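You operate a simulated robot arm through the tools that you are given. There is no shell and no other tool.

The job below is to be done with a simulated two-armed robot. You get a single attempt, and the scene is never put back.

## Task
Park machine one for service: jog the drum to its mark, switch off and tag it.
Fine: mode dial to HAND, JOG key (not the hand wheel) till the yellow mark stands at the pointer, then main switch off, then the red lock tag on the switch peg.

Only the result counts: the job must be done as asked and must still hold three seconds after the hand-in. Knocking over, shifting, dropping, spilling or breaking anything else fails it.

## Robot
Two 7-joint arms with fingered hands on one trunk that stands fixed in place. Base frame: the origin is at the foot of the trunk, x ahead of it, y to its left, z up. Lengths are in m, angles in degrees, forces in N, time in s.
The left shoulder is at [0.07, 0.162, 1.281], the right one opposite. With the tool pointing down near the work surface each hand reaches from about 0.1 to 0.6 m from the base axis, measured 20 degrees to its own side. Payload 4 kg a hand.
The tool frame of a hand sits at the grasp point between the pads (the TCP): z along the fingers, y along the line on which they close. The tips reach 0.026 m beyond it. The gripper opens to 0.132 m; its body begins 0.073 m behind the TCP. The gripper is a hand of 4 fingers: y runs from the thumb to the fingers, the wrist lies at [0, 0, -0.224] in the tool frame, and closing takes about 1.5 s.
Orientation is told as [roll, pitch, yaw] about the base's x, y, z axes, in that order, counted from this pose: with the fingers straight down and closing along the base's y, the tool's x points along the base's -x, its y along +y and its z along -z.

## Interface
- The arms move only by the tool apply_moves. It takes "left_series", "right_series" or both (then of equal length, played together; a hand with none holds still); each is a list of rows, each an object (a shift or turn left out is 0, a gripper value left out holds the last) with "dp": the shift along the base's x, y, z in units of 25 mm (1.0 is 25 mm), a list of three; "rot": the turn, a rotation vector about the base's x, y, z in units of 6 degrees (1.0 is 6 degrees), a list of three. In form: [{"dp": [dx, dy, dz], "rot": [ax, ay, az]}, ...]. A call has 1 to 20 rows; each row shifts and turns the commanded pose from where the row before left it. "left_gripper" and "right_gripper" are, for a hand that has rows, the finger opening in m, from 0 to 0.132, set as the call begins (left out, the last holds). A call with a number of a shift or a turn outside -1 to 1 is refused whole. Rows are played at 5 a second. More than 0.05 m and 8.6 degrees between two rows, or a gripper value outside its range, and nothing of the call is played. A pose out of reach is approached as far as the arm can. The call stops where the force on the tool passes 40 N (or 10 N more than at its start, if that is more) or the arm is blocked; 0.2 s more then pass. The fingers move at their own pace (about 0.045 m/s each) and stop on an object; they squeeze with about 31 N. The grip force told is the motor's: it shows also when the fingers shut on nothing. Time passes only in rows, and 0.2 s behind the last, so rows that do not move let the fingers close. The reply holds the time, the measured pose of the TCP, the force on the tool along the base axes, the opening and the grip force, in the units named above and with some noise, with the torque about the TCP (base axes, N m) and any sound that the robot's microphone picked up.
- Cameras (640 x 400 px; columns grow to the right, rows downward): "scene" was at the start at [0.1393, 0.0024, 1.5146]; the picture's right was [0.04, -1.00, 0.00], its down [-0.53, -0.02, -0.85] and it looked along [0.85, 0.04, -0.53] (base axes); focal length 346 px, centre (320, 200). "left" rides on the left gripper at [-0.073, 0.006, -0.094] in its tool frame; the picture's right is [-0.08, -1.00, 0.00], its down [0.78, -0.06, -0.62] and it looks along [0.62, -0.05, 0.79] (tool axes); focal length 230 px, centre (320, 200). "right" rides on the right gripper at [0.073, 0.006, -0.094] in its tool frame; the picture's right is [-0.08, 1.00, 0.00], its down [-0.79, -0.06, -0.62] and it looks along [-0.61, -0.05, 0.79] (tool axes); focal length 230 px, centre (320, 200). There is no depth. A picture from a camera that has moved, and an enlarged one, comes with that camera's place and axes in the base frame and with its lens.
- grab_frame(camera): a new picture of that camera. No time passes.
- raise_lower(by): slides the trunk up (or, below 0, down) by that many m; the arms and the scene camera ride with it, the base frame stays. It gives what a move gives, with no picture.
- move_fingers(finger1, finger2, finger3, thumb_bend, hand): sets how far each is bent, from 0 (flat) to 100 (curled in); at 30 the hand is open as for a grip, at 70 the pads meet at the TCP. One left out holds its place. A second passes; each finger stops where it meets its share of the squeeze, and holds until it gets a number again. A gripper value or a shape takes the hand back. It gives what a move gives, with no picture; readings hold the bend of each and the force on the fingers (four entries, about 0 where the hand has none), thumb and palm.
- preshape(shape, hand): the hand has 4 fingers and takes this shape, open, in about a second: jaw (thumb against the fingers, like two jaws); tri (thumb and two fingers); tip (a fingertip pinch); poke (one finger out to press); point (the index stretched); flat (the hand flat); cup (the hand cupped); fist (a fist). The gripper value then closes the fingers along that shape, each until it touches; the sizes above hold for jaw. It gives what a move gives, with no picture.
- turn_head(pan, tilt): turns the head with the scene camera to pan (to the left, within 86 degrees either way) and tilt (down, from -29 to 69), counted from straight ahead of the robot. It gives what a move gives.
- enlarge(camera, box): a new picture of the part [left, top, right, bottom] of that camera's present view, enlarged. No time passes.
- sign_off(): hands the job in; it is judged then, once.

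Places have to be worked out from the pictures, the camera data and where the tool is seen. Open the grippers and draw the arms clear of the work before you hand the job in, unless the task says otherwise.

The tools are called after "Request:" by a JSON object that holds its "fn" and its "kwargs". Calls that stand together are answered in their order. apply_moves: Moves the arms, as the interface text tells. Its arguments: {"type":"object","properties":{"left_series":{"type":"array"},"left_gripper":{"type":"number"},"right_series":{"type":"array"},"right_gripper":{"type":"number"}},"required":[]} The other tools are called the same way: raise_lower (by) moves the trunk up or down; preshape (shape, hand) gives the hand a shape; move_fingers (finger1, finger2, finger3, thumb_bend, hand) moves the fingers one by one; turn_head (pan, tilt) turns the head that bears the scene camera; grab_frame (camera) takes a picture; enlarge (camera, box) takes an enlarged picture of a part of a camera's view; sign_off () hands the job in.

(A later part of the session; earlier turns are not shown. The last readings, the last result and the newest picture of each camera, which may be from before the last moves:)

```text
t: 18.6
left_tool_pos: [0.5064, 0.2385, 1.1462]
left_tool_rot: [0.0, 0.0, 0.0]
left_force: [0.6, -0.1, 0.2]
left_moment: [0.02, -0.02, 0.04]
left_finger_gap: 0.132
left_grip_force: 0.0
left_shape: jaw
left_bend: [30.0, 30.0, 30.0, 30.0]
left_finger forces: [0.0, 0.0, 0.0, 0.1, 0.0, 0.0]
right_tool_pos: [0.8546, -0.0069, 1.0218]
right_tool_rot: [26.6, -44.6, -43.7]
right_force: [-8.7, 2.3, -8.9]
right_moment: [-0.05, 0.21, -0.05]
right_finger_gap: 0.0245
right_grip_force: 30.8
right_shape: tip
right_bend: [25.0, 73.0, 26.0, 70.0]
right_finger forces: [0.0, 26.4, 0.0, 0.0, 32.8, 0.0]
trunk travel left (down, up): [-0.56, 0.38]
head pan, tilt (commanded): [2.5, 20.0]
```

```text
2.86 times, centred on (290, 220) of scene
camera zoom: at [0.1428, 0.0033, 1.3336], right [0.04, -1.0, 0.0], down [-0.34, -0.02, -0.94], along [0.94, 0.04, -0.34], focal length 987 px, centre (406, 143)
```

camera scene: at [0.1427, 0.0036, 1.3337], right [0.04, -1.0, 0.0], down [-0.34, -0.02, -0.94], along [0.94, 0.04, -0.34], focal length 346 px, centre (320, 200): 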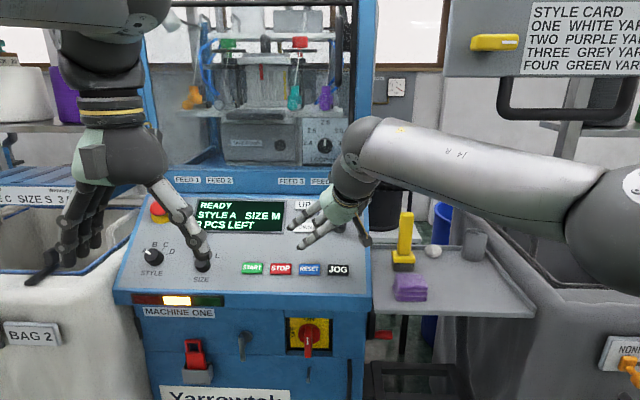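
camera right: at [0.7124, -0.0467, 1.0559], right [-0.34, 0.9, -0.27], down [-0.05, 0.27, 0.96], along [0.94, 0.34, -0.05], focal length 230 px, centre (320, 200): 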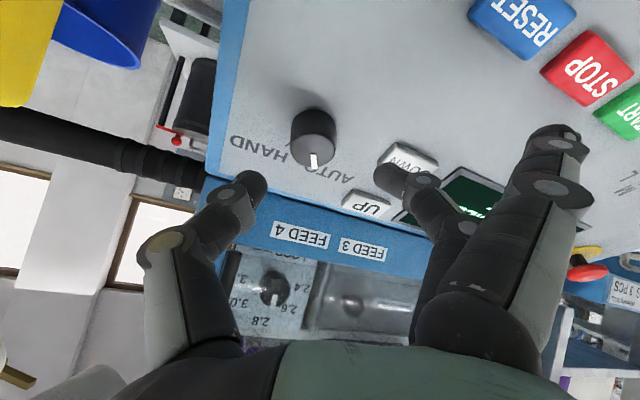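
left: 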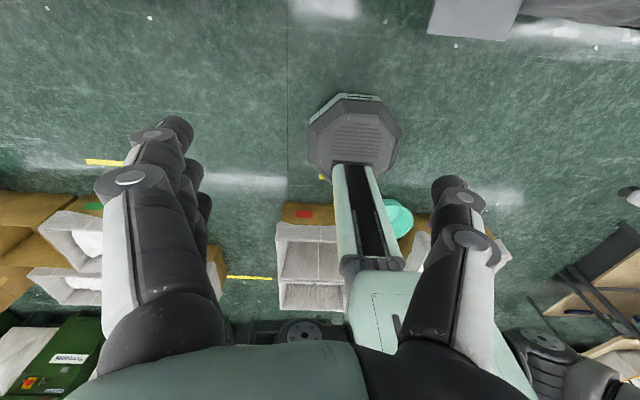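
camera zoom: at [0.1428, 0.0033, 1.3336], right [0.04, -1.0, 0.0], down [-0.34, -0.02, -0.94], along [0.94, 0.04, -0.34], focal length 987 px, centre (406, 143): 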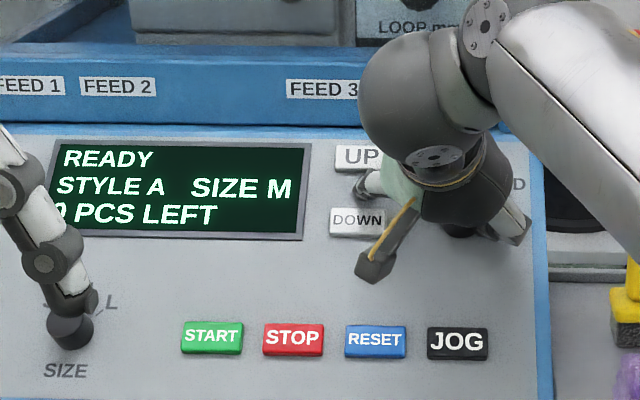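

The knob turned the full 60° with the hand. I release, back away along the knob axis and look at the dial.

Request:
{"fn": "apply_moves", "kwargs": {"right_series": [{"dp": [0, 0, 0]}, {"dp": [0, 0, 0]}, {"dp": [0, 0, 0]}, {"dp": [0, 0, 0]}, {"dp": [-0.514, 0, 0.613]}, {"dp": [-0.514, 0, 0.613]}, {"dp": [-0.643, 0, 0.766]}, {"dp": [-0.643, 0, 0.766]}, {"dp": [0, 0, 0]}], "right_gripper": 0.07}}

Request:
{"fn": "grab_frame", "kwargs": {"camera": "right"}}

Request:
{"fn": "enlarge", "kwargs": {"camera": "right", "box": [220, 60, 440, 200]}}

Request:
{"fn": "enlarge", "kwargs": {"camera": "scene", "box": [180, 150, 400, 290]}}

```text
t: 20.6
left_tool_pos: [0.506, 0.237, 1.146]
left_tool_rot: [0.1, 0.0, 0.0]
left_force: [0.5, 0.0, -0.3]
left_moment: [0.02, 0.01, -0.02]
left_finger_gap: 0.1319
left_grip_force: 0.0
left_shape: jaw
left_bend: [30.0, 30.0, 30.0, 30.0]
left_finger forces: [0.0, 0.1, 0.0, 0.0, 0.1, 0.1]
right_tool_pos: [0.7951, -0.0084, 1.0912]
right_tool_rot: [26.7, -44.7, -43.7]
right_force: [0.1, -1.1, -0.4]
right_moment: [0.0, 0.02, 0.0]
right_finger_gap: 0.0692
right_grip_force: 0.1
right_shape: tip
right_bend: [0.0, 72.0, 0.0, 70.0]
right_finger forces: [0.1, 0.1, 0.0, 0.1, 0.0, 0.0]
trunk travel left (down, up): [-0.56, 0.38]
head pan, tilt (commanded): [2.5, 20.0]
```

```text
taken
camera right: at [0.6867, 0.0428, 1.1009], right [0.43, 0.82, 0.37], down [-0.09, -0.37, 0.92], along [0.9, -0.43, -0.08], focal length 230 px, centre (320, 200)
```

right: 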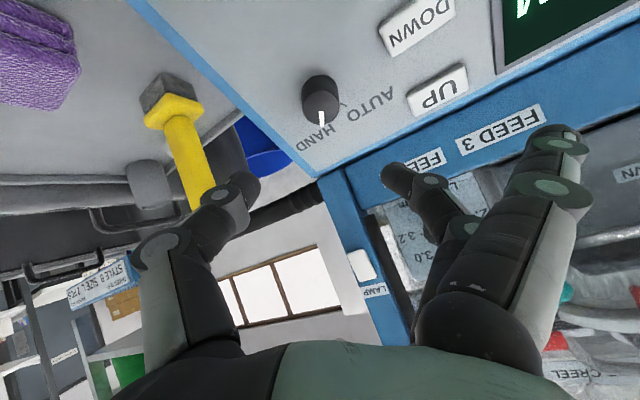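

```text
2.86 times, centred on (330, 130) of right
camera zoom: at [0.6867, 0.0428, 1.1009], right [0.43, 0.82, 0.37], down [-0.09, -0.37, 0.92], along [0.9, -0.43, -0.08], focal length 657 px, centre (291, 400)
```

zoom: 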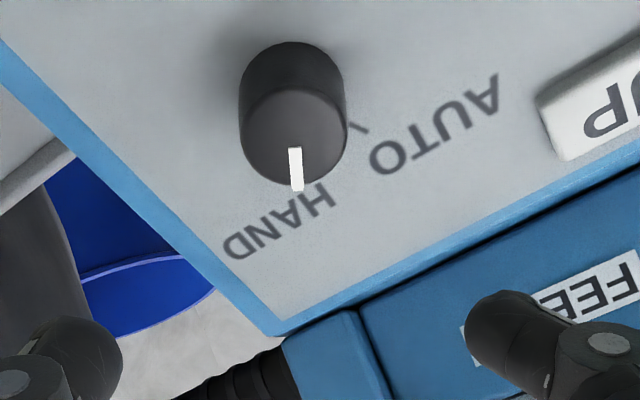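

```text
2.86 times, centred on (290, 220) of scene
camera zoom: at [0.1433, 0.0027, 1.3336], right [0.04, -1.0, 0.0], down [-0.34, -0.01, -0.94], along [0.94, 0.04, -0.34], focal length 987 px, centre (406, 143)
```

zoom: 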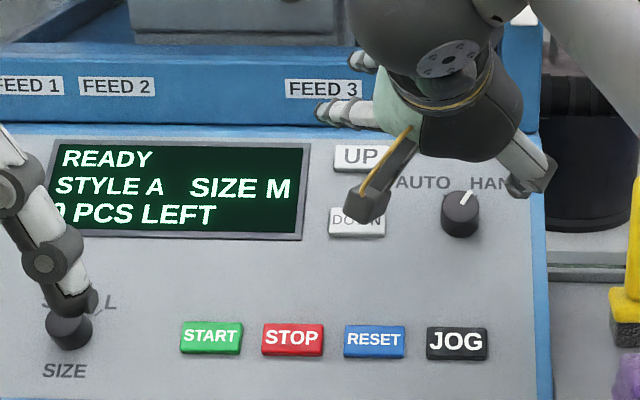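

The white line now points at HAND. I zoom in from the scene camera to compare it with the tick marks.

Request:
{"fn": "enlarge", "kwargs": {"camera": "scene", "box": [308, 180, 368, 220]}}

Request:
{"fn": "enlarge", "kwargs": {"camera": "right", "box": [280, 60, 380, 140]}}

```text
10.00 times, centred on (338, 200) of scene
camera zoom: at [0.1433, 0.0027, 1.3336], right [0.04, -1.0, 0.0], down [-0.34, -0.01, -0.94], along [0.94, 0.04, -0.34], focal length 3455 px, centre (140, 200)
```

zoom: 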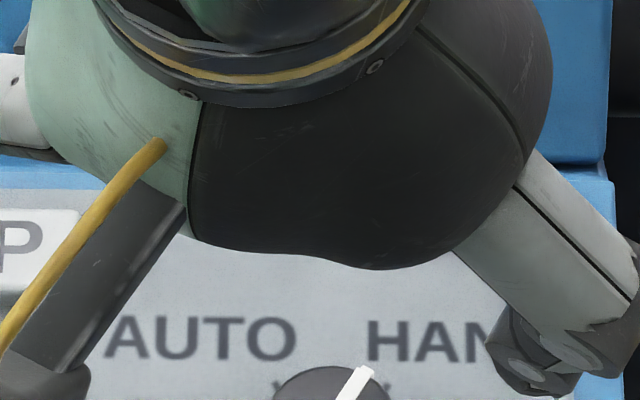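

```text
5.00 times, centred on (330, 100) of right
camera zoom: at [0.6867, 0.0428, 1.1009], right [0.43, 0.82, 0.37], down [-0.09, -0.37, 0.92], along [0.9, -0.43, -0.08], focal length 1150 px, centre (270, 700)
```

zoom: 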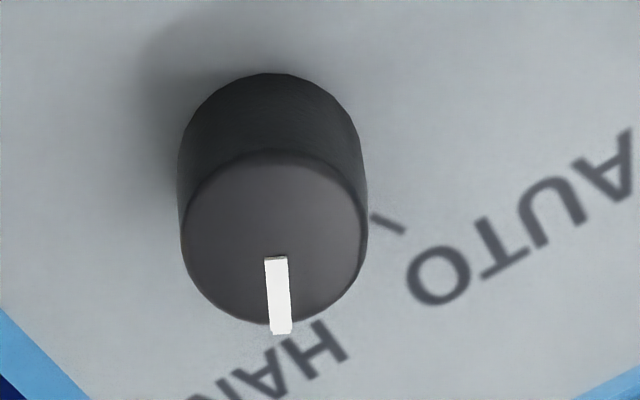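

The line points along the HAND tick, so the dial is set. I turn the hand back level, move to a standoff in front of the JOG key and take the poke shape.

Request:
{"fn": "apply_moves", "kwargs": {"right_series": [{"dp": [-0.8, 0.02, -0.1], "rot": [-0.643, 0, 0.766]}, {"dp": [-0.8, 0.02, -0.3], "rot": [-0.643, 0, 0.766]}, {"dp": [-0.8, 0.02, -0.3], "rot": [-0.643, 0, 0.766]}, {"dp": [-0.8, 0.02, -0.4], "rot": [-0.643, 0, 0.766]}, {"dp": [-0.8, 0, -0.4], "rot": [-0.643, 0, 0.766]}, {"dp": [0, 0, 0]}], "right_gripper": 0.132}}

Request:
{"fn": "preshape", "kwargs": {"hand": "right", "shape": "poke"}}

Request:
{"fn": "grab_frame", "kwargs": {"camera": "right"}}

Request:
{"fn": "grab_frame", "kwargs": {"camera": "scene"}}

```text
t: 22.1
left_tool_pos: [0.5065, 0.2374, 1.1455]
left_tool_rot: [0.0, 0.0, 0.0]
left_force: [0.5, -0.2, -0.4]
left_moment: [-0.01, 0.02, 0.02]
left_finger_gap: 0.1319
left_grip_force: 0.0
left_shape: jaw
left_bend: [30.0, 30.0, 30.0, 30.0]
left_finger forces: [0.0, 0.0, 0.0, 0.0, 0.0, 0.0]
right_tool_pos: [0.6967, -0.0062, 1.0528]
right_tool_rot: [-0.3, -52.0, -0.1]
right_force: [0.6, 0.3, -0.6]
right_moment: [0.02, 0.01, 0.06]
right_finger_gap: 0.132
right_grip_force: 0.0
right_shape: tip
right_bend: [0.0, 30.0, 0.0, 30.0]
right_finger forces: [0.0, 0.1, 0.0, 0.0, 0.0, 0.0]
trunk travel left (down, up): [-0.56, 0.38]
head pan, tilt (commanded): [2.5, 20.0]
```

```text
t: 22.9
left_tool_pos: [0.5067, 0.2367, 1.1455]
left_tool_rot: [0.0, 0.0, 0.0]
left_force: [0.2, -0.6, -0.5]
left_moment: [-0.01, -0.03, 0.04]
left_finger_gap: 0.1317
left_grip_force: 0.1
left_shape: jaw
left_bend: [30.0, 30.0, 30.0, 30.0]
left_finger forces: [0.0, 0.0, 0.0, 0.0, 0.0, 0.1]
right_tool_pos: [0.6955, -0.0038, 1.0539]
right_tool_rot: [-0.3, -52.1, -0.2]
right_force: [0.5, -0.4, 0.2]
right_moment: [0.01, -0.02, -0.02]
right_finger_gap: 0.0001
right_grip_force: 0.0
right_shape: poke
right_bend: [100.0, 100.0, 100.0, 46.0]
right_finger forces: [0.0, 0.0, 0.1, 0.1, 0.0, 0.0]
trunk travel left (down, up): [-0.56, 0.38]
head pan, tilt (commanded): [2.5, 20.0]
```

```text
taken
camera right: at [0.5758, 0.0012, 1.0534], right [0.05, 1.0, 0.06], down [0.0, -0.06, 1.0], along [1.0, -0.05, 0.0], focal length 230 px, centre (320, 200)
```

right: 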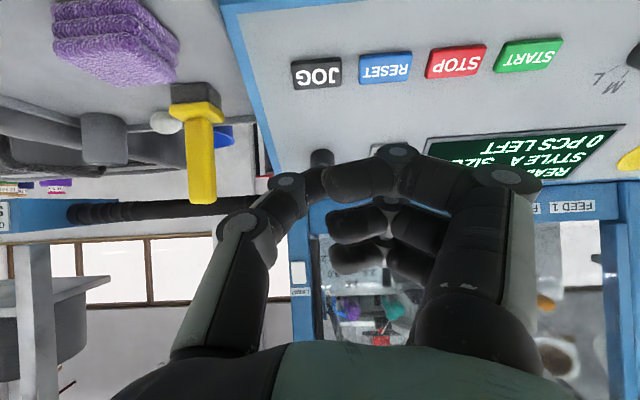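

```text
taken
camera scene: at [0.1427, 0.0027, 1.3337], right [0.04, -1.0, 0.0], down [-0.34, -0.01, -0.94], along [0.94, 0.04, -0.34], focal length 346 px, centre (320, 200)
```

scene: 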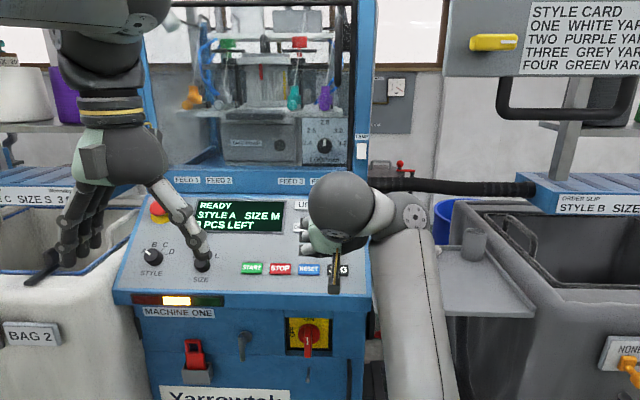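

The poke shape curls the fingers against the thumb, so I can't tell what would press. I try the point shape instead.

Request:
{"fn": "preshape", "kwargs": {"hand": "right", "shape": "point"}}

Request:
{"fn": "grab_frame", "kwargs": {"camera": "right"}}

Request:
{"fn": "enlarge", "kwargs": {"camera": "scene", "box": [240, 160, 440, 300]}}

```text
t: 23.9
left_tool_pos: [0.5069, 0.2376, 1.1469]
left_tool_rot: [-0.1, 0.0, 0.0]
left_force: [1.3, -0.4, 0.7]
left_moment: [0.01, 0.01, 0.04]
left_finger_gap: 0.132
left_grip_force: 0.1
left_shape: jaw
left_bend: [30.0, 30.0, 30.0, 30.0]
left_finger forces: [0.0, 0.0, 0.0, 0.0, 0.0, 0.0]
right_tool_pos: [0.6955, -0.0052, 1.0545]
right_tool_rot: [-0.2, -52.1, -0.1]
right_force: [0.0, -0.3, 0.4]
right_moment: [0.01, 0.03, -0.01]
right_finger_gap: 0.1261
right_grip_force: 0.1
right_shape: point
right_bend: [28.0, 100.0, 100.0, 54.0]
right_finger forces: [0.1, 0.0, 0.1, 0.1, 0.1, 0.1]
trunk travel left (down, up): [-0.56, 0.38]
head pan, tilt (commanded): [2.5, 20.0]
```

```text
taken
camera right: at [0.5759, 0.0011, 1.0533], right [0.05, 1.0, 0.06], down [0.0, -0.06, 1.0], along [1.0, -0.05, 0.0], focal length 230 px, centre (320, 200)
```

right: 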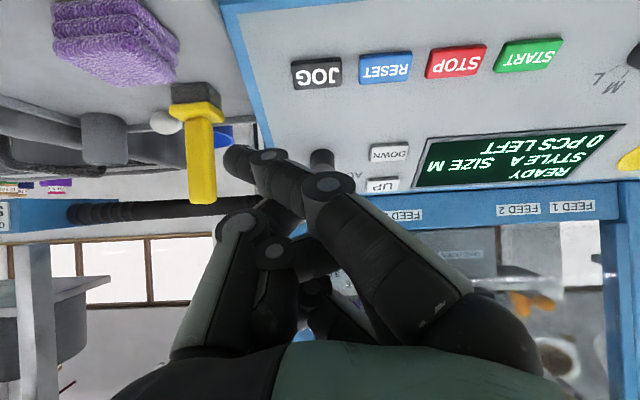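

```text
2.86 times, centred on (340, 230) of scene
camera zoom: at [0.1427, 0.0027, 1.3337], right [0.04, -1.0, 0.0], down [-0.34, -0.01, -0.94], along [0.94, 0.04, -0.34], focal length 987 px, centre (263, 114)
```

zoom: 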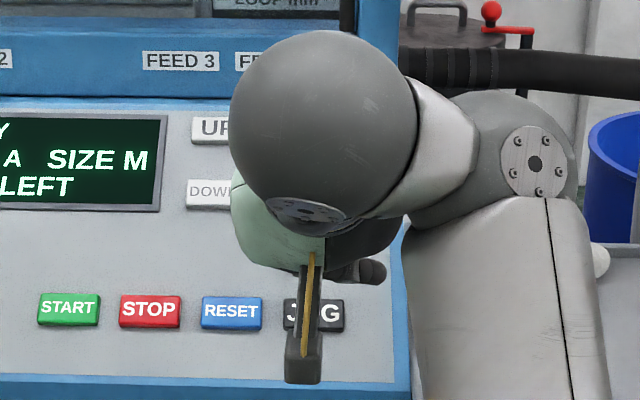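

The pointing index crosses sideways and doesn't stick out well. A closed fingertip pinch has known geometry (tip 26 mm beyond the grasp point), so I form that with the other fingers flat.

Request:
{"fn": "preshape", "kwargs": {"hand": "right", "shape": "tip"}}

Request:
{"fn": "apply_moves", "kwargs": {"right_series": [{"dp": [0, 0, 0], "rot": [0, 0.8, 0]}, {"dp": [0, 0, 0], "rot": [0, 0.8, 0]}, {"dp": [0, 0, 0]}, {"dp": [0, 0, 0]}, {"dp": [0, 0, 0]}, {"dp": [0, 0, 0]}, {"dp": [0, 0, 0]}, {"dp": [0, 0, 0]}], "right_gripper": 0}}

Request:
{"fn": "move_fingers", "kwargs": {"hand": "right", "finger1": 0, "finger3": 0}}

Request:
{"fn": "grab_frame", "kwargs": {"camera": "right"}}

Request:
{"fn": "enlarge", "kwargs": {"camera": "scene", "box": [240, 160, 440, 300]}}

```text
t: 24.8
left_tool_pos: [0.5059, 0.2371, 1.1474]
left_tool_rot: [0.0, 0.0, 0.1]
left_force: [-0.6, -0.4, 0.1]
left_moment: [0.0, -0.02, -0.02]
left_finger_gap: 0.1318
left_grip_force: 0.0
left_shape: jaw
left_bend: [30.0, 30.0, 30.0, 30.0]
left_finger forces: [0.1, 0.0, 0.0, 0.0, 0.1, 0.1]
right_tool_pos: [0.6951, -0.005, 1.054]
right_tool_rot: [-0.2, -52.0, -0.2]
right_force: [0.0, 0.2, -0.5]
right_moment: [0.01, 0.02, -0.01]
right_finger_gap: 0.132
right_grip_force: 0.1
right_shape: tip
right_bend: [0.0, 30.0, 0.0, 30.0]
right_finger forces: [0.0, 0.0, 0.0, 0.1, 0.0, 0.1]
trunk travel left (down, up): [-0.56, 0.38]
head pan, tilt (commanded): [2.5, 20.0]
```

```text
t: 26.6
left_tool_pos: [0.5058, 0.2367, 1.1472]
left_tool_rot: [0.0, 0.0, -0.1]
left_force: [-0.5, -0.1, -0.2]
left_moment: [0.0, -0.03, -0.02]
left_finger_gap: 0.1318
left_grip_force: 0.0
left_shape: jaw
left_bend: [30.0, 30.0, 30.0, 30.0]
left_finger forces: [0.0, 0.0, 0.1, 0.0, 0.1, 0.1]
right_tool_pos: [0.6964, -0.0041, 1.0533]
right_tool_rot: [-0.3, -42.4, -0.1]
right_force: [-0.9, -0.6, -0.7]
right_moment: [-0.02, -0.01, 0.01]
right_finger_gap: 0.0001
right_grip_force: 15.7
right_shape: tip
right_bend: [3.0, 61.0, 3.0, 66.0]
right_finger forces: [0.0, 0.0, 0.0, 0.1, 0.0, 0.0]
trunk travel left (down, up): [-0.56, 0.38]
head pan, tilt (commanded): [2.5, 20.0]
```

```text
t: 27.6
left_tool_pos: [0.5057, 0.2374, 1.1458]
left_tool_rot: [0.0, 0.0, 0.0]
left_force: [-0.8, -1.2, -0.3]
left_moment: [-0.01, 0.0, 0.02]
left_finger_gap: 0.1319
left_grip_force: 0.1
left_shape: jaw
left_bend: [30.0, 30.0, 30.0, 30.0]
left_finger forces: [0.0, 0.0, 0.0, 0.0, 0.1, 0.0]
right_tool_pos: [0.6959, -0.0055, 1.0538]
right_tool_rot: [-0.2, -42.4, -0.2]
right_force: [0.0, -0.1, -0.5]
right_moment: [-0.02, 0.02, 0.01]
right_finger_gap: 0.0974
right_grip_force: 0.1
right_shape: fingers
right_bend: [0.0, 61.0, 0.0, 66.0]
right_finger forces: [0.0, 0.0, 0.0, 0.0, 0.1, 0.0]
trunk travel left (down, up): [-0.56, 0.38]
head pan, tilt (commanded): [2.5, 20.0]
```

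```text
taken
camera right: at [0.5774, 0.0013, 1.073], right [0.06, 1.0, 0.05], down [0.16, -0.06, 0.98], along [0.98, -0.05, -0.17], focal length 230 px, centre (320, 200)
```

right: 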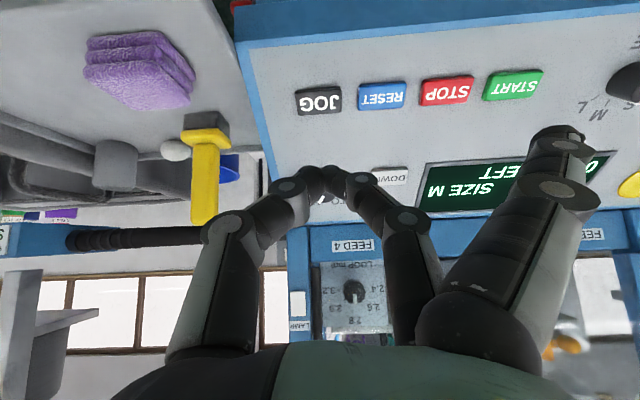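

```text
2.86 times, centred on (340, 230) of scene
camera zoom: at [0.1427, 0.0027, 1.3337], right [0.04, -1.0, 0.0], down [-0.34, -0.01, -0.94], along [0.94, 0.04, -0.34], focal length 987 px, centre (263, 114)
```

zoom: 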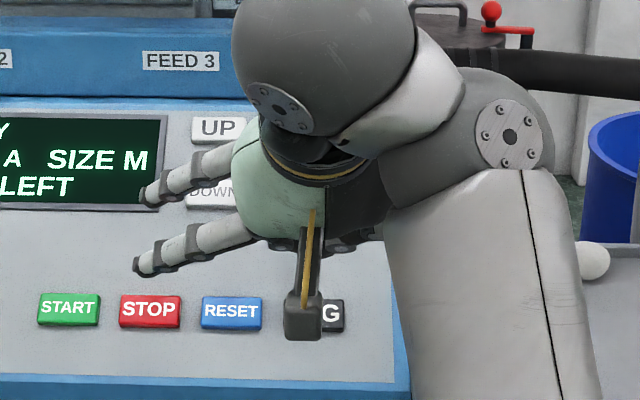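

The pinch is formed and JOG is about 150 mm ahead, slightly down-panel of the tool axis. I align over it and approach to about 20 mm short of contact.

Request:
{"fn": "apply_moves", "kwargs": {"right_series": [{"dp": [-0.28, -0.1, -0.256]}, {"dp": [0.673, 0, -0.74]}, {"dp": [0.673, 0, -0.74]}, {"dp": [0.673, 0, -0.74]}, {"dp": [0.673, 0, -0.74]}, {"dp": [0, 0, 0]}]}}

Request:
{"fn": "grab_frame", "kwargs": {"camera": "right"}}

Request:
{"fn": "grab_frame", "kwargs": {"camera": "scene"}}

Request:
{"fn": "enlarge", "kwargs": {"camera": "scene", "box": [200, 40, 340, 130]}}

```text
t: 28.9
left_tool_pos: [0.5057, 0.2372, 1.1464]
left_tool_rot: [0.0, 0.0, 0.0]
left_force: [0.6, -0.3, 0.2]
left_moment: [0.03, -0.02, 0.01]
left_finger_gap: 0.1317
left_grip_force: 0.1
left_shape: jaw
left_bend: [30.0, 30.0, 30.0, 30.0]
left_finger forces: [0.0, 0.1, 0.0, 0.0, 0.0, 0.0]
right_tool_pos: [0.7563, -0.0089, 0.9723]
right_tool_rot: [-0.4, -42.4, -0.1]
right_force: [1.0, -0.6, 0.0]
right_moment: [-0.02, -0.01, -0.01]
right_finger_gap: 0.097
right_grip_force: 0.0
right_shape: fingers
right_bend: [0.0, 61.0, 0.0, 66.0]
right_finger forces: [0.0, 0.1, 0.0, 0.0, 0.0, 0.1]
trunk travel left (down, up): [-0.56, 0.38]
head pan, tilt (commanded): [2.5, 20.0]
```

```text
taken
camera right: at [0.6377, -0.0029, 0.9921], right [0.06, 1.0, 0.05], down [0.16, -0.06, 0.98], along [0.98, -0.05, -0.17], focal length 230 px, centre (320, 200)
```

right: 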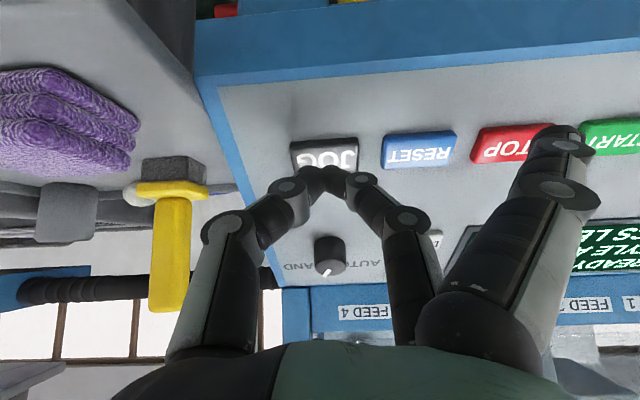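

```text
taken
camera scene: at [0.1422, 0.0029, 1.3338], right [0.04, -1.0, 0.0], down [-0.34, -0.02, -0.94], along [0.94, 0.04, -0.34], focal length 346 px, centre (320, 200)
```

scene: 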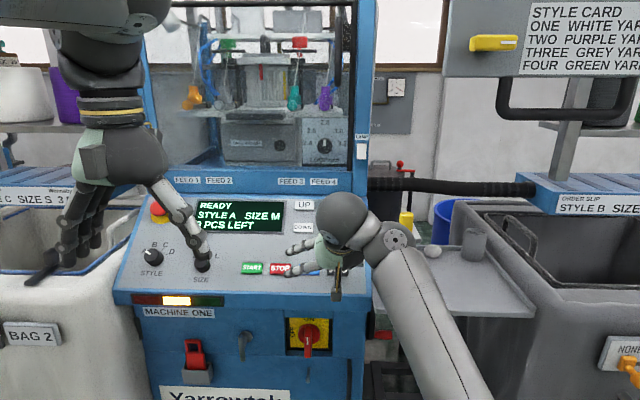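

```text
4.44 times, centred on (270, 85) of scene
camera zoom: at [0.1422, 0.0029, 1.3338], right [0.04, -1.0, 0.0], down [-0.34, -0.02, -0.94], along [0.94, 0.04, -0.34], focal length 1535 px, centre (542, 711)
```

zoom: 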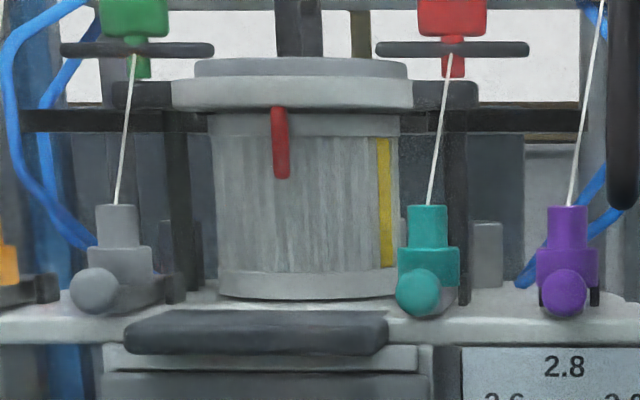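

The pinch tip is aligned on the JOG key, and the drum's yellow mark is still on the right side. I advance to near contact and then press in small steps, watching force and sound.

Request:
{"fn": "apply_moves", "kwargs": {"right_series": [{"dp": [0.269, 0, -0.296]}, {"dp": [0.269, 0, -0.296]}]}}

Request:
{"fn": "enlarge", "kwargs": {"camera": "right", "box": [240, 110, 400, 210]}}

```text
t: 29.6
left_tool_pos: [0.5049, 0.2383, 1.1475]
left_tool_rot: [0.0, 0.1, 0.1]
left_force: [-0.2, -0.3, -0.2]
left_moment: [0.01, 0.04, -0.01]
left_finger_gap: 0.1319
left_grip_force: 0.0
left_shape: jaw
left_bend: [30.0, 30.0, 30.0, 30.0]
left_finger forces: [0.0, 0.1, 0.0, 0.1, 0.0, 0.1]
right_tool_pos: [0.7672, -0.0078, 0.9589]
right_tool_rot: [-0.4, -42.4, 0.0]
right_force: [-1.3, 0.8, 1.5]
right_moment: [0.02, 0.02, 0.0]
right_finger_gap: 0.0974
right_grip_force: 0.0
right_shape: fingers
right_bend: [0.0, 62.0, 0.0, 66.0]
right_finger forces: [0.1, 0.0, 0.0, 0.0, 0.0, 0.1]
trunk travel left (down, up): [-0.56, 0.38]
head pan, tilt (commanded): [2.5, 20.0]
heard: click
```

```text
4.00 times, centred on (320, 160) of right
camera zoom: at [0.6501, -0.0028, 0.9782], right [0.06, 1.0, 0.05], down [0.16, -0.06, 0.98], along [0.98, -0.05, -0.17], focal length 920 px, centre (320, 360)
```

zoom: 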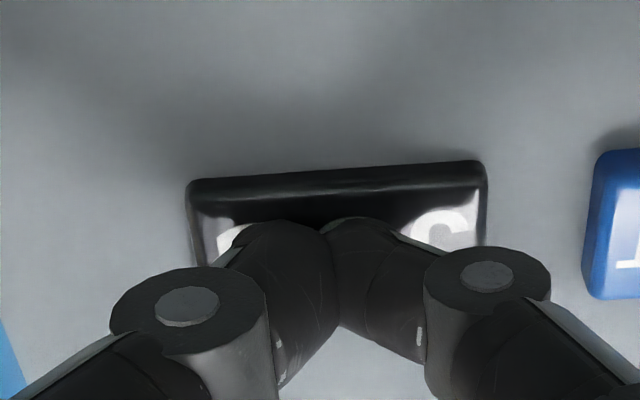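

A click was heard with about 2 N on the tip, so the key is touched or pressed. I check the drum and display at once.

Request:
{"fn": "enlarge", "kwargs": {"camera": "scene", "box": [200, 40, 340, 130]}}

Request:
{"fn": "enlarge", "kwargs": {"camera": "scene", "box": [120, 170, 380, 320]}}

```text
4.44 times, centred on (270, 85) of scene
camera zoom: at [0.1419, 0.0028, 1.3338], right [0.04, -1.0, 0.0], down [-0.34, -0.01, -0.94], along [0.94, 0.04, -0.34], focal length 1535 px, centre (542, 711)
```

zoom: 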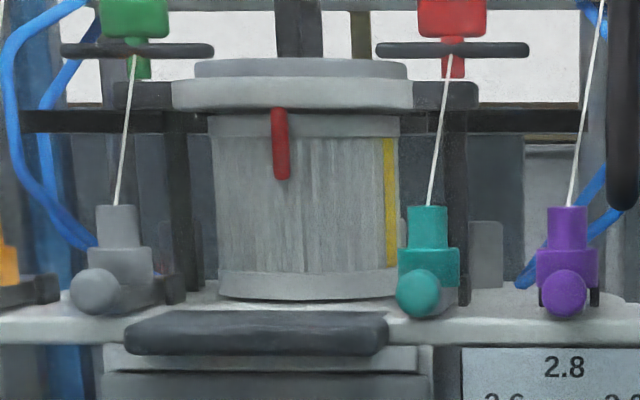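

```text
2.46 times, centred on (250, 245) of scene
camera zoom: at [0.1419, 0.0028, 1.3338], right [0.04, -1.0, 0.0], down [-0.34, -0.01, -0.94], along [0.94, 0.04, -0.34], focal length 850 px, centre (492, 89)
```

zoom: 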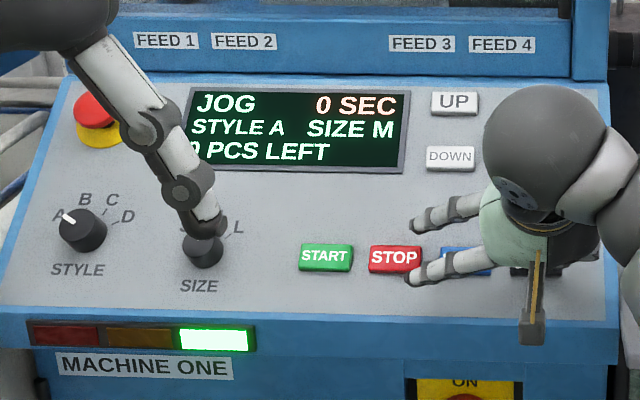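

The display shows JOG with a seconds counter, the lamp is green, and the drum is turning so that the yellow mark goes off to the right. It needs nearly a full turn, so I hold the key for about 1.2 s and measure the speed.

Request:
{"fn": "apply_moves", "kwargs": {"right_series": [{"dp": [0, 0, 0]}, {"dp": [0, 0, 0]}, {"dp": [0, 0, 0]}, {"dp": [0, 0, 0]}, {"dp": [0, 0, 0]}]}}

Request:
{"fn": "enlarge", "kwargs": {"camera": "scene", "box": [200, 40, 340, 130]}}

Request:
{"fn": "enlarge", "kwargs": {"camera": "scene", "box": [120, 170, 380, 320]}}

```text
t: 30.8
left_tool_pos: [0.5062, 0.2378, 1.1465]
left_tool_rot: [0.0, 0.1, 0.0]
left_force: [0.1, -0.7, -0.2]
left_moment: [0.01, 0.01, 0.01]
left_finger_gap: 0.1319
left_grip_force: 0.0
left_shape: jaw
left_bend: [30.0, 30.0, 30.0, 30.0]
left_finger forces: [0.1, 0.1, 0.0, 0.0, 0.0, 0.1]
right_tool_pos: [0.7687, -0.0093, 0.9581]
right_tool_rot: [-0.3, -42.4, -0.1]
right_force: [-1.9, 0.9, 2.0]
right_moment: [0.06, 0.01, 0.08]
right_finger_gap: 0.0974
right_grip_force: 0.1
right_shape: fingers
right_bend: [0.0, 62.0, 0.0, 66.0]
right_finger forces: [0.1, 0.0, 0.1, 0.1, 0.1, 0.0]
trunk travel left (down, up): [-0.56, 0.38]
head pan, tilt (commanded): [2.5, 20.0]
```

```text
4.44 times, centred on (270, 85) of scene
camera zoom: at [0.1421, 0.0029, 1.3338], right [0.04, -1.0, 0.0], down [-0.34, -0.01, -0.94], along [0.94, 0.04, -0.34], focal length 1535 px, centre (542, 711)
```

zoom: 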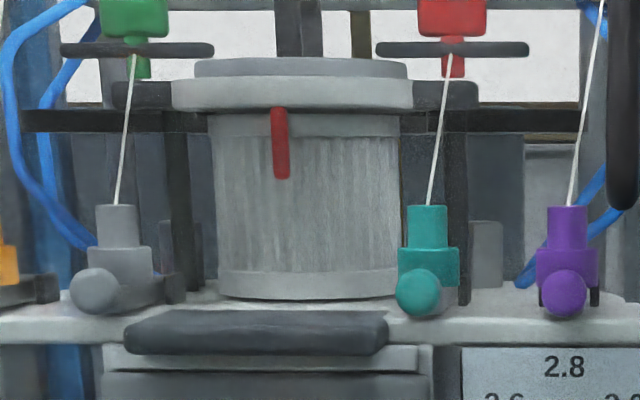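

```text
2.46 times, centred on (250, 245) of scene
camera zoom: at [0.1421, 0.0029, 1.3338], right [0.04, -1.0, 0.0], down [-0.34, -0.01, -0.94], along [0.94, 0.04, -0.34], focal length 850 px, centre (492, 89)
```

zoom: 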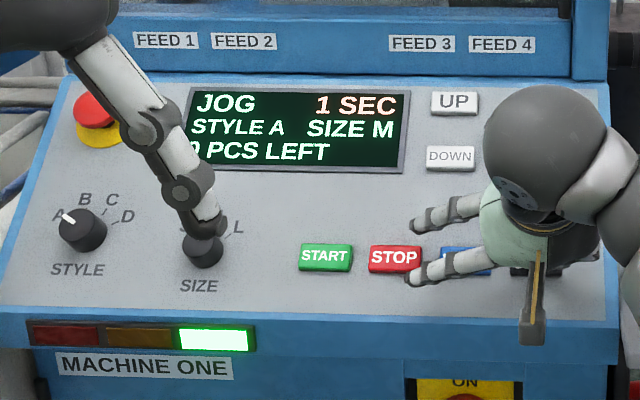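

The yellow mark has just gone out of sight around the right side. I keep holding the key for about 3 s.

Request:
{"fn": "apply_moves", "kwargs": {"right_series": [{"dp": [0, 0, 0]}, {"dp": [0, 0, 0]}, {"dp": [0, 0, 0]}, {"dp": [0, 0, 0]}, {"dp": [0, 0, 0]}, {"dp": [0, 0, 0]}, {"dp": [0, 0, 0]}, {"dp": [0, 0, 0]}, {"dp": [0, 0, 0]}, {"dp": [0, 0, 0]}, {"dp": [0, 0, 0]}, {"dp": [0, 0, 0]}, {"dp": [0, 0, 0]}, {"dp": [0, 0, 0]}]}}

Request:
{"fn": "enlarge", "kwargs": {"camera": "scene", "box": [200, 40, 340, 130]}}

Request:
{"fn": "enlarge", "kwargs": {"camera": "scene", "box": [120, 170, 380, 320]}}

```text
t: 33.8
left_tool_pos: [0.5057, 0.2375, 1.1466]
left_tool_rot: [0.1, 0.0, -0.1]
left_force: [-0.2, -0.8, -0.4]
left_moment: [-0.02, 0.01, 0.0]
left_finger_gap: 0.1317
left_grip_force: 0.0
left_shape: jaw
left_bend: [30.0, 30.0, 30.0, 30.0]
left_finger forces: [0.0, 0.0, 0.0, 0.0, 0.1, 0.0]
right_tool_pos: [0.7683, -0.0081, 0.9576]
right_tool_rot: [-0.3, -42.3, -0.1]
right_force: [-1.7, 0.9, 2.7]
right_moment: [0.0, 0.01, 0.05]
right_finger_gap: 0.0971
right_grip_force: 0.0
right_shape: fingers
right_bend: [0.0, 62.0, 0.0, 66.0]
right_finger forces: [0.0, 0.0, 0.0, 0.0, 0.0, 0.0]
trunk travel left (down, up): [-0.56, 0.38]
head pan, tilt (commanded): [2.5, 20.0]
```

```text
4.44 times, centred on (270, 85) of scene
camera zoom: at [0.1421, 0.0028, 1.3338], right [0.04, -1.0, 0.0], down [-0.34, -0.01, -0.94], along [0.94, 0.04, -0.34], focal length 1535 px, centre (542, 711)
```

zoom: 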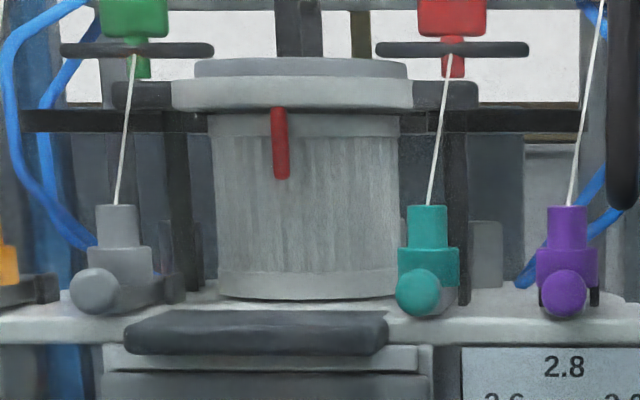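

```text
2.46 times, centred on (250, 245) of scene
camera zoom: at [0.1421, 0.0028, 1.3338], right [0.04, -1.0, 0.0], down [-0.34, -0.01, -0.94], along [0.94, 0.04, -0.34], focal length 850 px, centre (492, 89)
```

zoom: 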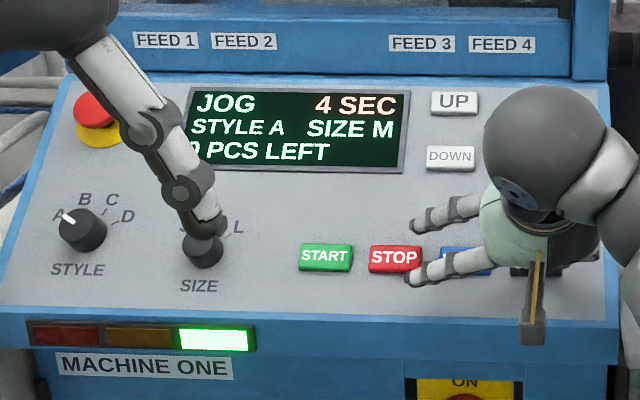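

The jog is still running (4 s on the counter) with the mark behind the drum. I hold another 2 s.

Request:
{"fn": "apply_moves", "kwargs": {"right_series": [{"dp": [0, 0, 0]}, {"dp": [0, 0, 0]}, {"dp": [0, 0, 0]}, {"dp": [0, 0, 0]}, {"dp": [0, 0, 0]}, {"dp": [0, 0, 0]}, {"dp": [0, 0, 0]}, {"dp": [0, 0, 0]}, {"dp": [0, 0, 0]}]}}

Request:
{"fn": "enlarge", "kwargs": {"camera": "scene", "box": [200, 40, 340, 130]}}

```text
t: 35.8
left_tool_pos: [0.5059, 0.2375, 1.1471]
left_tool_rot: [0.0, 0.1, 0.0]
left_force: [-0.4, 0.5, 0.7]
left_moment: [0.0, 0.02, 0.02]
left_finger_gap: 0.1319
left_grip_force: 0.1
left_shape: jaw
left_bend: [30.0, 30.0, 30.0, 30.0]
left_finger forces: [0.1, 0.0, 0.1, 0.0, 0.0, 0.0]
right_tool_pos: [0.7686, -0.009, 0.9573]
right_tool_rot: [-0.3, -42.4, -0.1]
right_force: [-1.9, 0.5, 3.1]
right_moment: [0.04, 0.01, 0.01]
right_finger_gap: 0.0974
right_grip_force: 0.1
right_shape: fingers
right_bend: [0.0, 62.0, 0.0, 66.0]
right_finger forces: [0.1, 0.0, 0.0, 0.0, 0.2, 0.1]
trunk travel left (down, up): [-0.56, 0.38]
head pan, tilt (commanded): [2.5, 20.0]
```

```text
4.44 times, centred on (270, 85) of scene
camera zoom: at [0.1421, 0.0028, 1.3338], right [0.04, -1.0, 0.0], down [-0.34, -0.01, -0.94], along [0.94, 0.04, -0.34], focal length 1535 px, centre (542, 711)
```

zoom: 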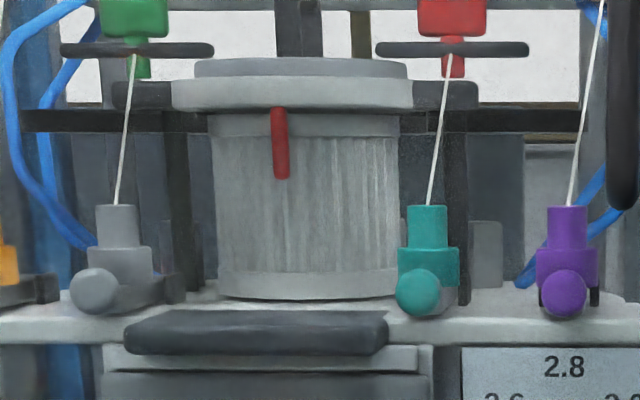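

The mark is still out of sight after about 6 s. I hold in shorter steps so I don't overshoot when it reappears on the left.

Request:
{"fn": "apply_moves", "kwargs": {"right_series": [{"dp": [0, 0, 0]}, {"dp": [0, 0, 0]}, {"dp": [0, 0, 0]}, {"dp": [0, 0, 0]}, {"dp": [0, 0, 0]}, {"dp": [0, 0, 0]}]}}

Request:
{"fn": "enlarge", "kwargs": {"camera": "scene", "box": [200, 40, 340, 130]}}

```text
t: 37.1
left_tool_pos: [0.5051, 0.2371, 1.1474]
left_tool_rot: [0.0, 0.0, 0.0]
left_force: [0.2, -0.8, -0.6]
left_moment: [0.05, -0.03, 0.03]
left_finger_gap: 0.1317
left_grip_force: 0.0
left_shape: jaw
left_bend: [30.0, 30.0, 30.0, 30.0]
left_finger forces: [0.0, 0.1, 0.1, 0.1, 0.0, 0.0]
right_tool_pos: [0.7696, -0.0089, 0.9594]
right_tool_rot: [-0.3, -42.5, -0.1]
right_force: [-1.5, 0.5, 1.6]
right_moment: [0.01, -0.03, 0.03]
right_finger_gap: 0.0976
right_grip_force: 0.0
right_shape: fingers
right_bend: [0.0, 62.0, 0.0, 66.0]
right_finger forces: [0.1, 0.0, 0.0, 0.1, 0.0, 0.1]
trunk travel left (down, up): [-0.56, 0.38]
head pan, tilt (commanded): [2.5, 20.0]
```

```text
4.44 times, centred on (270, 85) of scene
camera zoom: at [0.1421, 0.0028, 1.3338], right [0.04, -1.0, 0.0], down [-0.34, -0.01, -0.94], along [0.94, 0.04, -0.34], focal length 1535 px, centre (542, 711)
```

zoom: 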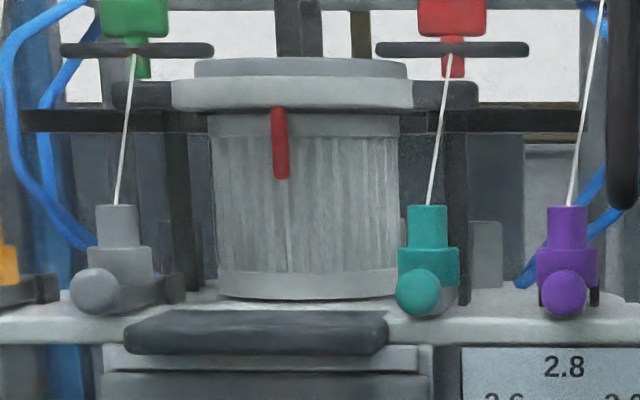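

The drum texture keeps changing, so it is still turning; the mark isn't back yet. I hold another 1.2 s.

Request:
{"fn": "apply_moves", "kwargs": {"right_series": [{"dp": [0, 0, 0]}, {"dp": [0, 0, 0]}, {"dp": [0, 0, 0]}, {"dp": [0, 0, 0]}, {"dp": [0, 0, 0]}]}}

Request:
{"fn": "enlarge", "kwargs": {"camera": "scene", "box": [200, 40, 340, 130]}}

```text
t: 38.4
left_tool_pos: [0.5053, 0.2383, 1.1463]
left_tool_rot: [0.0, 0.0, 0.0]
left_force: [0.6, -0.1, -0.1]
left_moment: [-0.01, 0.02, -0.02]
left_finger_gap: 0.132
left_grip_force: 0.1
left_shape: jaw
left_bend: [30.0, 30.0, 30.0, 30.0]
left_finger forces: [0.0, 0.0, 0.0, 0.0, 0.1, 0.0]
right_tool_pos: [0.769, -0.0087, 0.9585]
right_tool_rot: [-0.3, -42.4, -0.1]
right_force: [-0.7, 1.6, 2.8]
right_moment: [-0.01, -0.01, 0.0]
right_finger_gap: 0.0974
right_grip_force: 0.1
right_shape: fingers
right_bend: [0.0, 62.0, 0.0, 66.0]
right_finger forces: [0.0, 0.0, 0.0, 0.1, 0.0, 0.1]
trunk travel left (down, up): [-0.56, 0.38]
head pan, tilt (commanded): [2.5, 20.0]
```

```text
4.44 times, centred on (270, 85) of scene
camera zoom: at [0.1421, 0.0028, 1.3338], right [0.04, -1.0, 0.0], down [-0.34, -0.01, -0.94], along [0.94, 0.04, -0.34], focal length 1535 px, centre (542, 711)
```

zoom: 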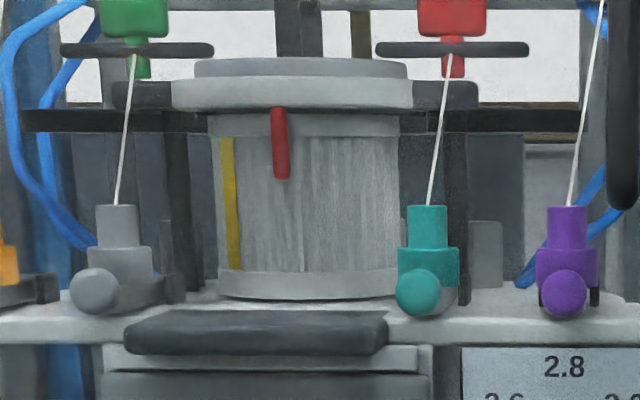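

The yellow mark has reappeared on the left, about 52° from the camera line, with the pointer at about 14.5°. The drum turns at about 28°/s. I hold two more rows and then retreat, to learn how it stops before the fine approach.

Request:
{"fn": "apply_moves", "kwargs": {"right_series": [{"dp": [0, 0, 0]}, {"dp": [0, 0, 0]}, {"dp": [-0.538, 0, 0.592]}]}}

Request:
{"fn": "enlarge", "kwargs": {"camera": "scene", "box": [200, 40, 340, 130]}}

Request:
{"fn": "enlarge", "kwargs": {"camera": "scene", "box": [120, 170, 380, 320]}}

```text
t: 39.1
left_tool_pos: [0.5037, 0.2384, 1.1462]
left_tool_rot: [0.0, 0.0, 0.0]
left_force: [-0.1, -0.2, 0.7]
left_moment: [0.01, 0.0, 0.02]
left_finger_gap: 0.1316
left_grip_force: 0.0
left_shape: jaw
left_bend: [30.0, 30.0, 30.0, 30.0]
left_finger forces: [0.0, 0.0, 0.1, 0.1, 0.1, 0.0]
right_tool_pos: [0.7541, -0.0082, 0.9723]
right_tool_rot: [-0.3, -42.5, 0.0]
right_force: [0.4, 0.1, 0.2]
right_moment: [-0.01, 0.04, 0.02]
right_finger_gap: 0.0971
right_grip_force: 0.0
right_shape: fingers
right_bend: [0.0, 61.0, 0.0, 66.0]
right_finger forces: [0.1, 0.0, 0.0, 0.0, 0.0, 0.0]
trunk travel left (down, up): [-0.56, 0.38]
head pan, tilt (commanded): [2.5, 20.0]
```

```text
4.44 times, centred on (270, 85) of scene
camera zoom: at [0.1422, 0.003, 1.3337], right [0.04, -1.0, 0.0], down [-0.34, -0.02, -0.94], along [0.94, 0.04, -0.34], focal length 1535 px, centre (542, 711)
```

zoom: 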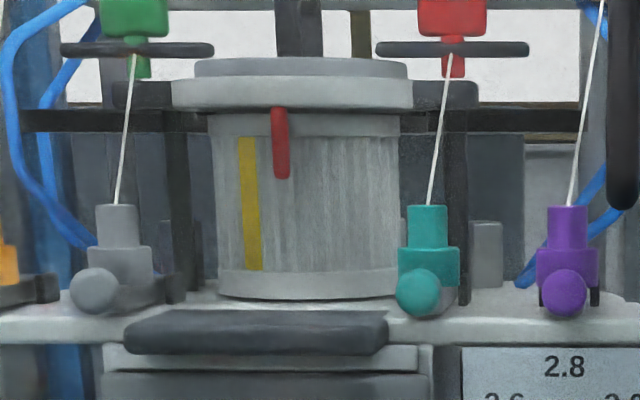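

```text
2.46 times, centred on (250, 245) of scene
camera zoom: at [0.1422, 0.003, 1.3337], right [0.04, -1.0, 0.0], down [-0.34, -0.02, -0.94], along [0.94, 0.04, -0.34], focal length 850 px, centre (492, 89)
```

zoom: 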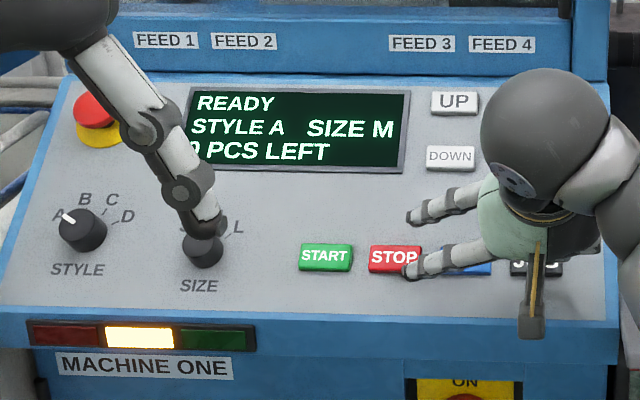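

After release the drum stopped with the mark at about 34.7°, so about 20° (0.72 s) remain. I press again with two hold rows and a slightly gentler release, tuned to land on the pointer.

Request:
{"fn": "apply_moves", "kwargs": {"right_series": [{"dp": [0.269, 0, -0.296]}, {"dp": [0.269, 0, -0.296]}, {"dp": [0, 0, 0]}, {"dp": [0, 0, 0]}, {"dp": [-0.269, 0, 0.296]}, {"dp": [-0.269, 0, 0.296]}]}}

Request:
{"fn": "enlarge", "kwargs": {"camera": "scene", "box": [200, 40, 340, 130]}}

Request:
{"fn": "enlarge", "kwargs": {"camera": "scene", "box": [120, 170, 380, 320]}}

```text
t: 40.5
left_tool_pos: [0.5054, 0.2378, 1.146]
left_tool_rot: [0.0, 0.0, 0.1]
left_force: [0.3, 0.6, -0.5]
left_moment: [-0.01, 0.0, 0.02]
left_finger_gap: 0.132
left_grip_force: 0.1
left_shape: jaw
left_bend: [30.0, 30.0, 30.0, 30.0]
left_finger forces: [0.1, 0.0, 0.0, 0.0, 0.1, 0.1]
right_tool_pos: [0.7554, -0.0076, 0.9734]
right_tool_rot: [-0.3, -42.4, 0.0]
right_force: [0.3, 0.0, -0.1]
right_moment: [0.02, 0.04, 0.03]
right_finger_gap: 0.097
right_grip_force: 0.1
right_shape: fingers
right_bend: [0.0, 61.0, 0.0, 66.0]
right_finger forces: [0.1, 0.0, 0.0, 0.0, 0.0, 0.1]
trunk travel left (down, up): [-0.56, 0.38]
head pan, tilt (commanded): [2.5, 20.0]
heard: click
```

```text
4.44 times, centred on (270, 85) of scene
camera zoom: at [0.1425, 0.0028, 1.3337], right [0.04, -1.0, 0.0], down [-0.34, -0.01, -0.94], along [0.94, 0.04, -0.34], focal length 1535 px, centre (542, 711)
```

zoom: 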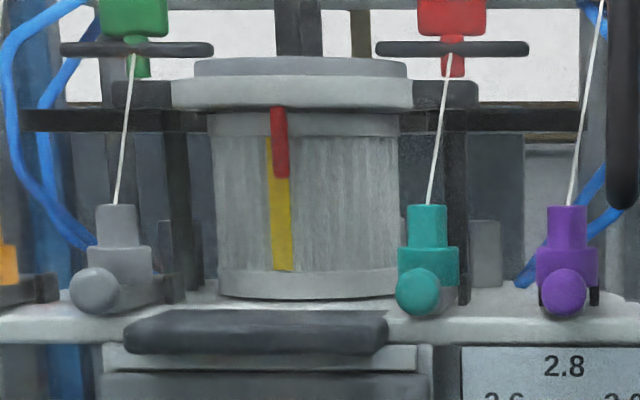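

```text
2.46 times, centred on (250, 245) of scene
camera zoom: at [0.1425, 0.0028, 1.3337], right [0.04, -1.0, 0.0], down [-0.34, -0.01, -0.94], along [0.94, 0.04, -0.34], focal length 850 px, centre (492, 89)
```

zoom: 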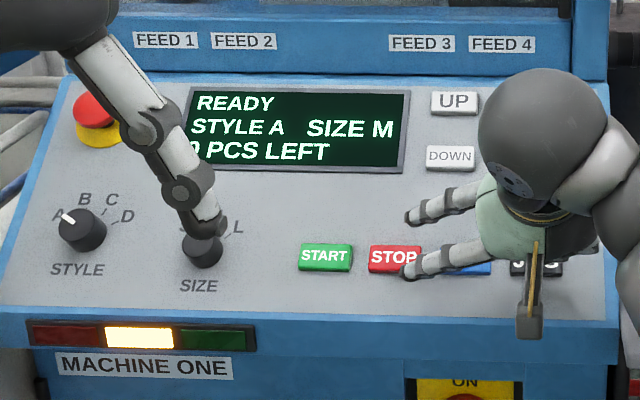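

The yellow stripe now sits under the red pointer. I zoom in to measure the residual offset.

Request:
{"fn": "enlarge", "kwargs": {"camera": "scene", "box": [240, 58, 296, 108]}}

```text
8.00 times, centred on (268, 83) of scene
camera zoom: at [0.1425, 0.0028, 1.3337], right [0.04, -1.0, 0.0], down [-0.34, -0.01, -0.94], along [0.94, 0.04, -0.34], focal length 2764 px, centre (736, 1136)
```

zoom: 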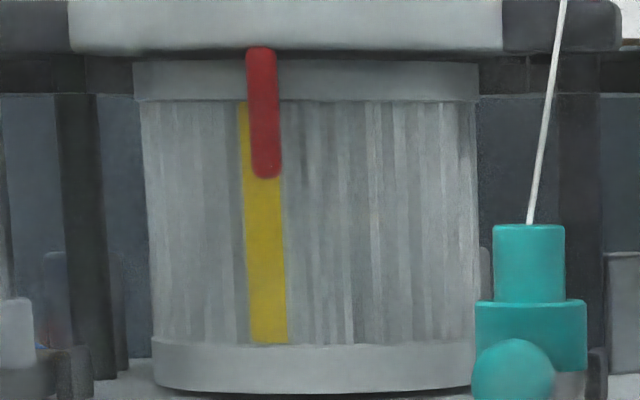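

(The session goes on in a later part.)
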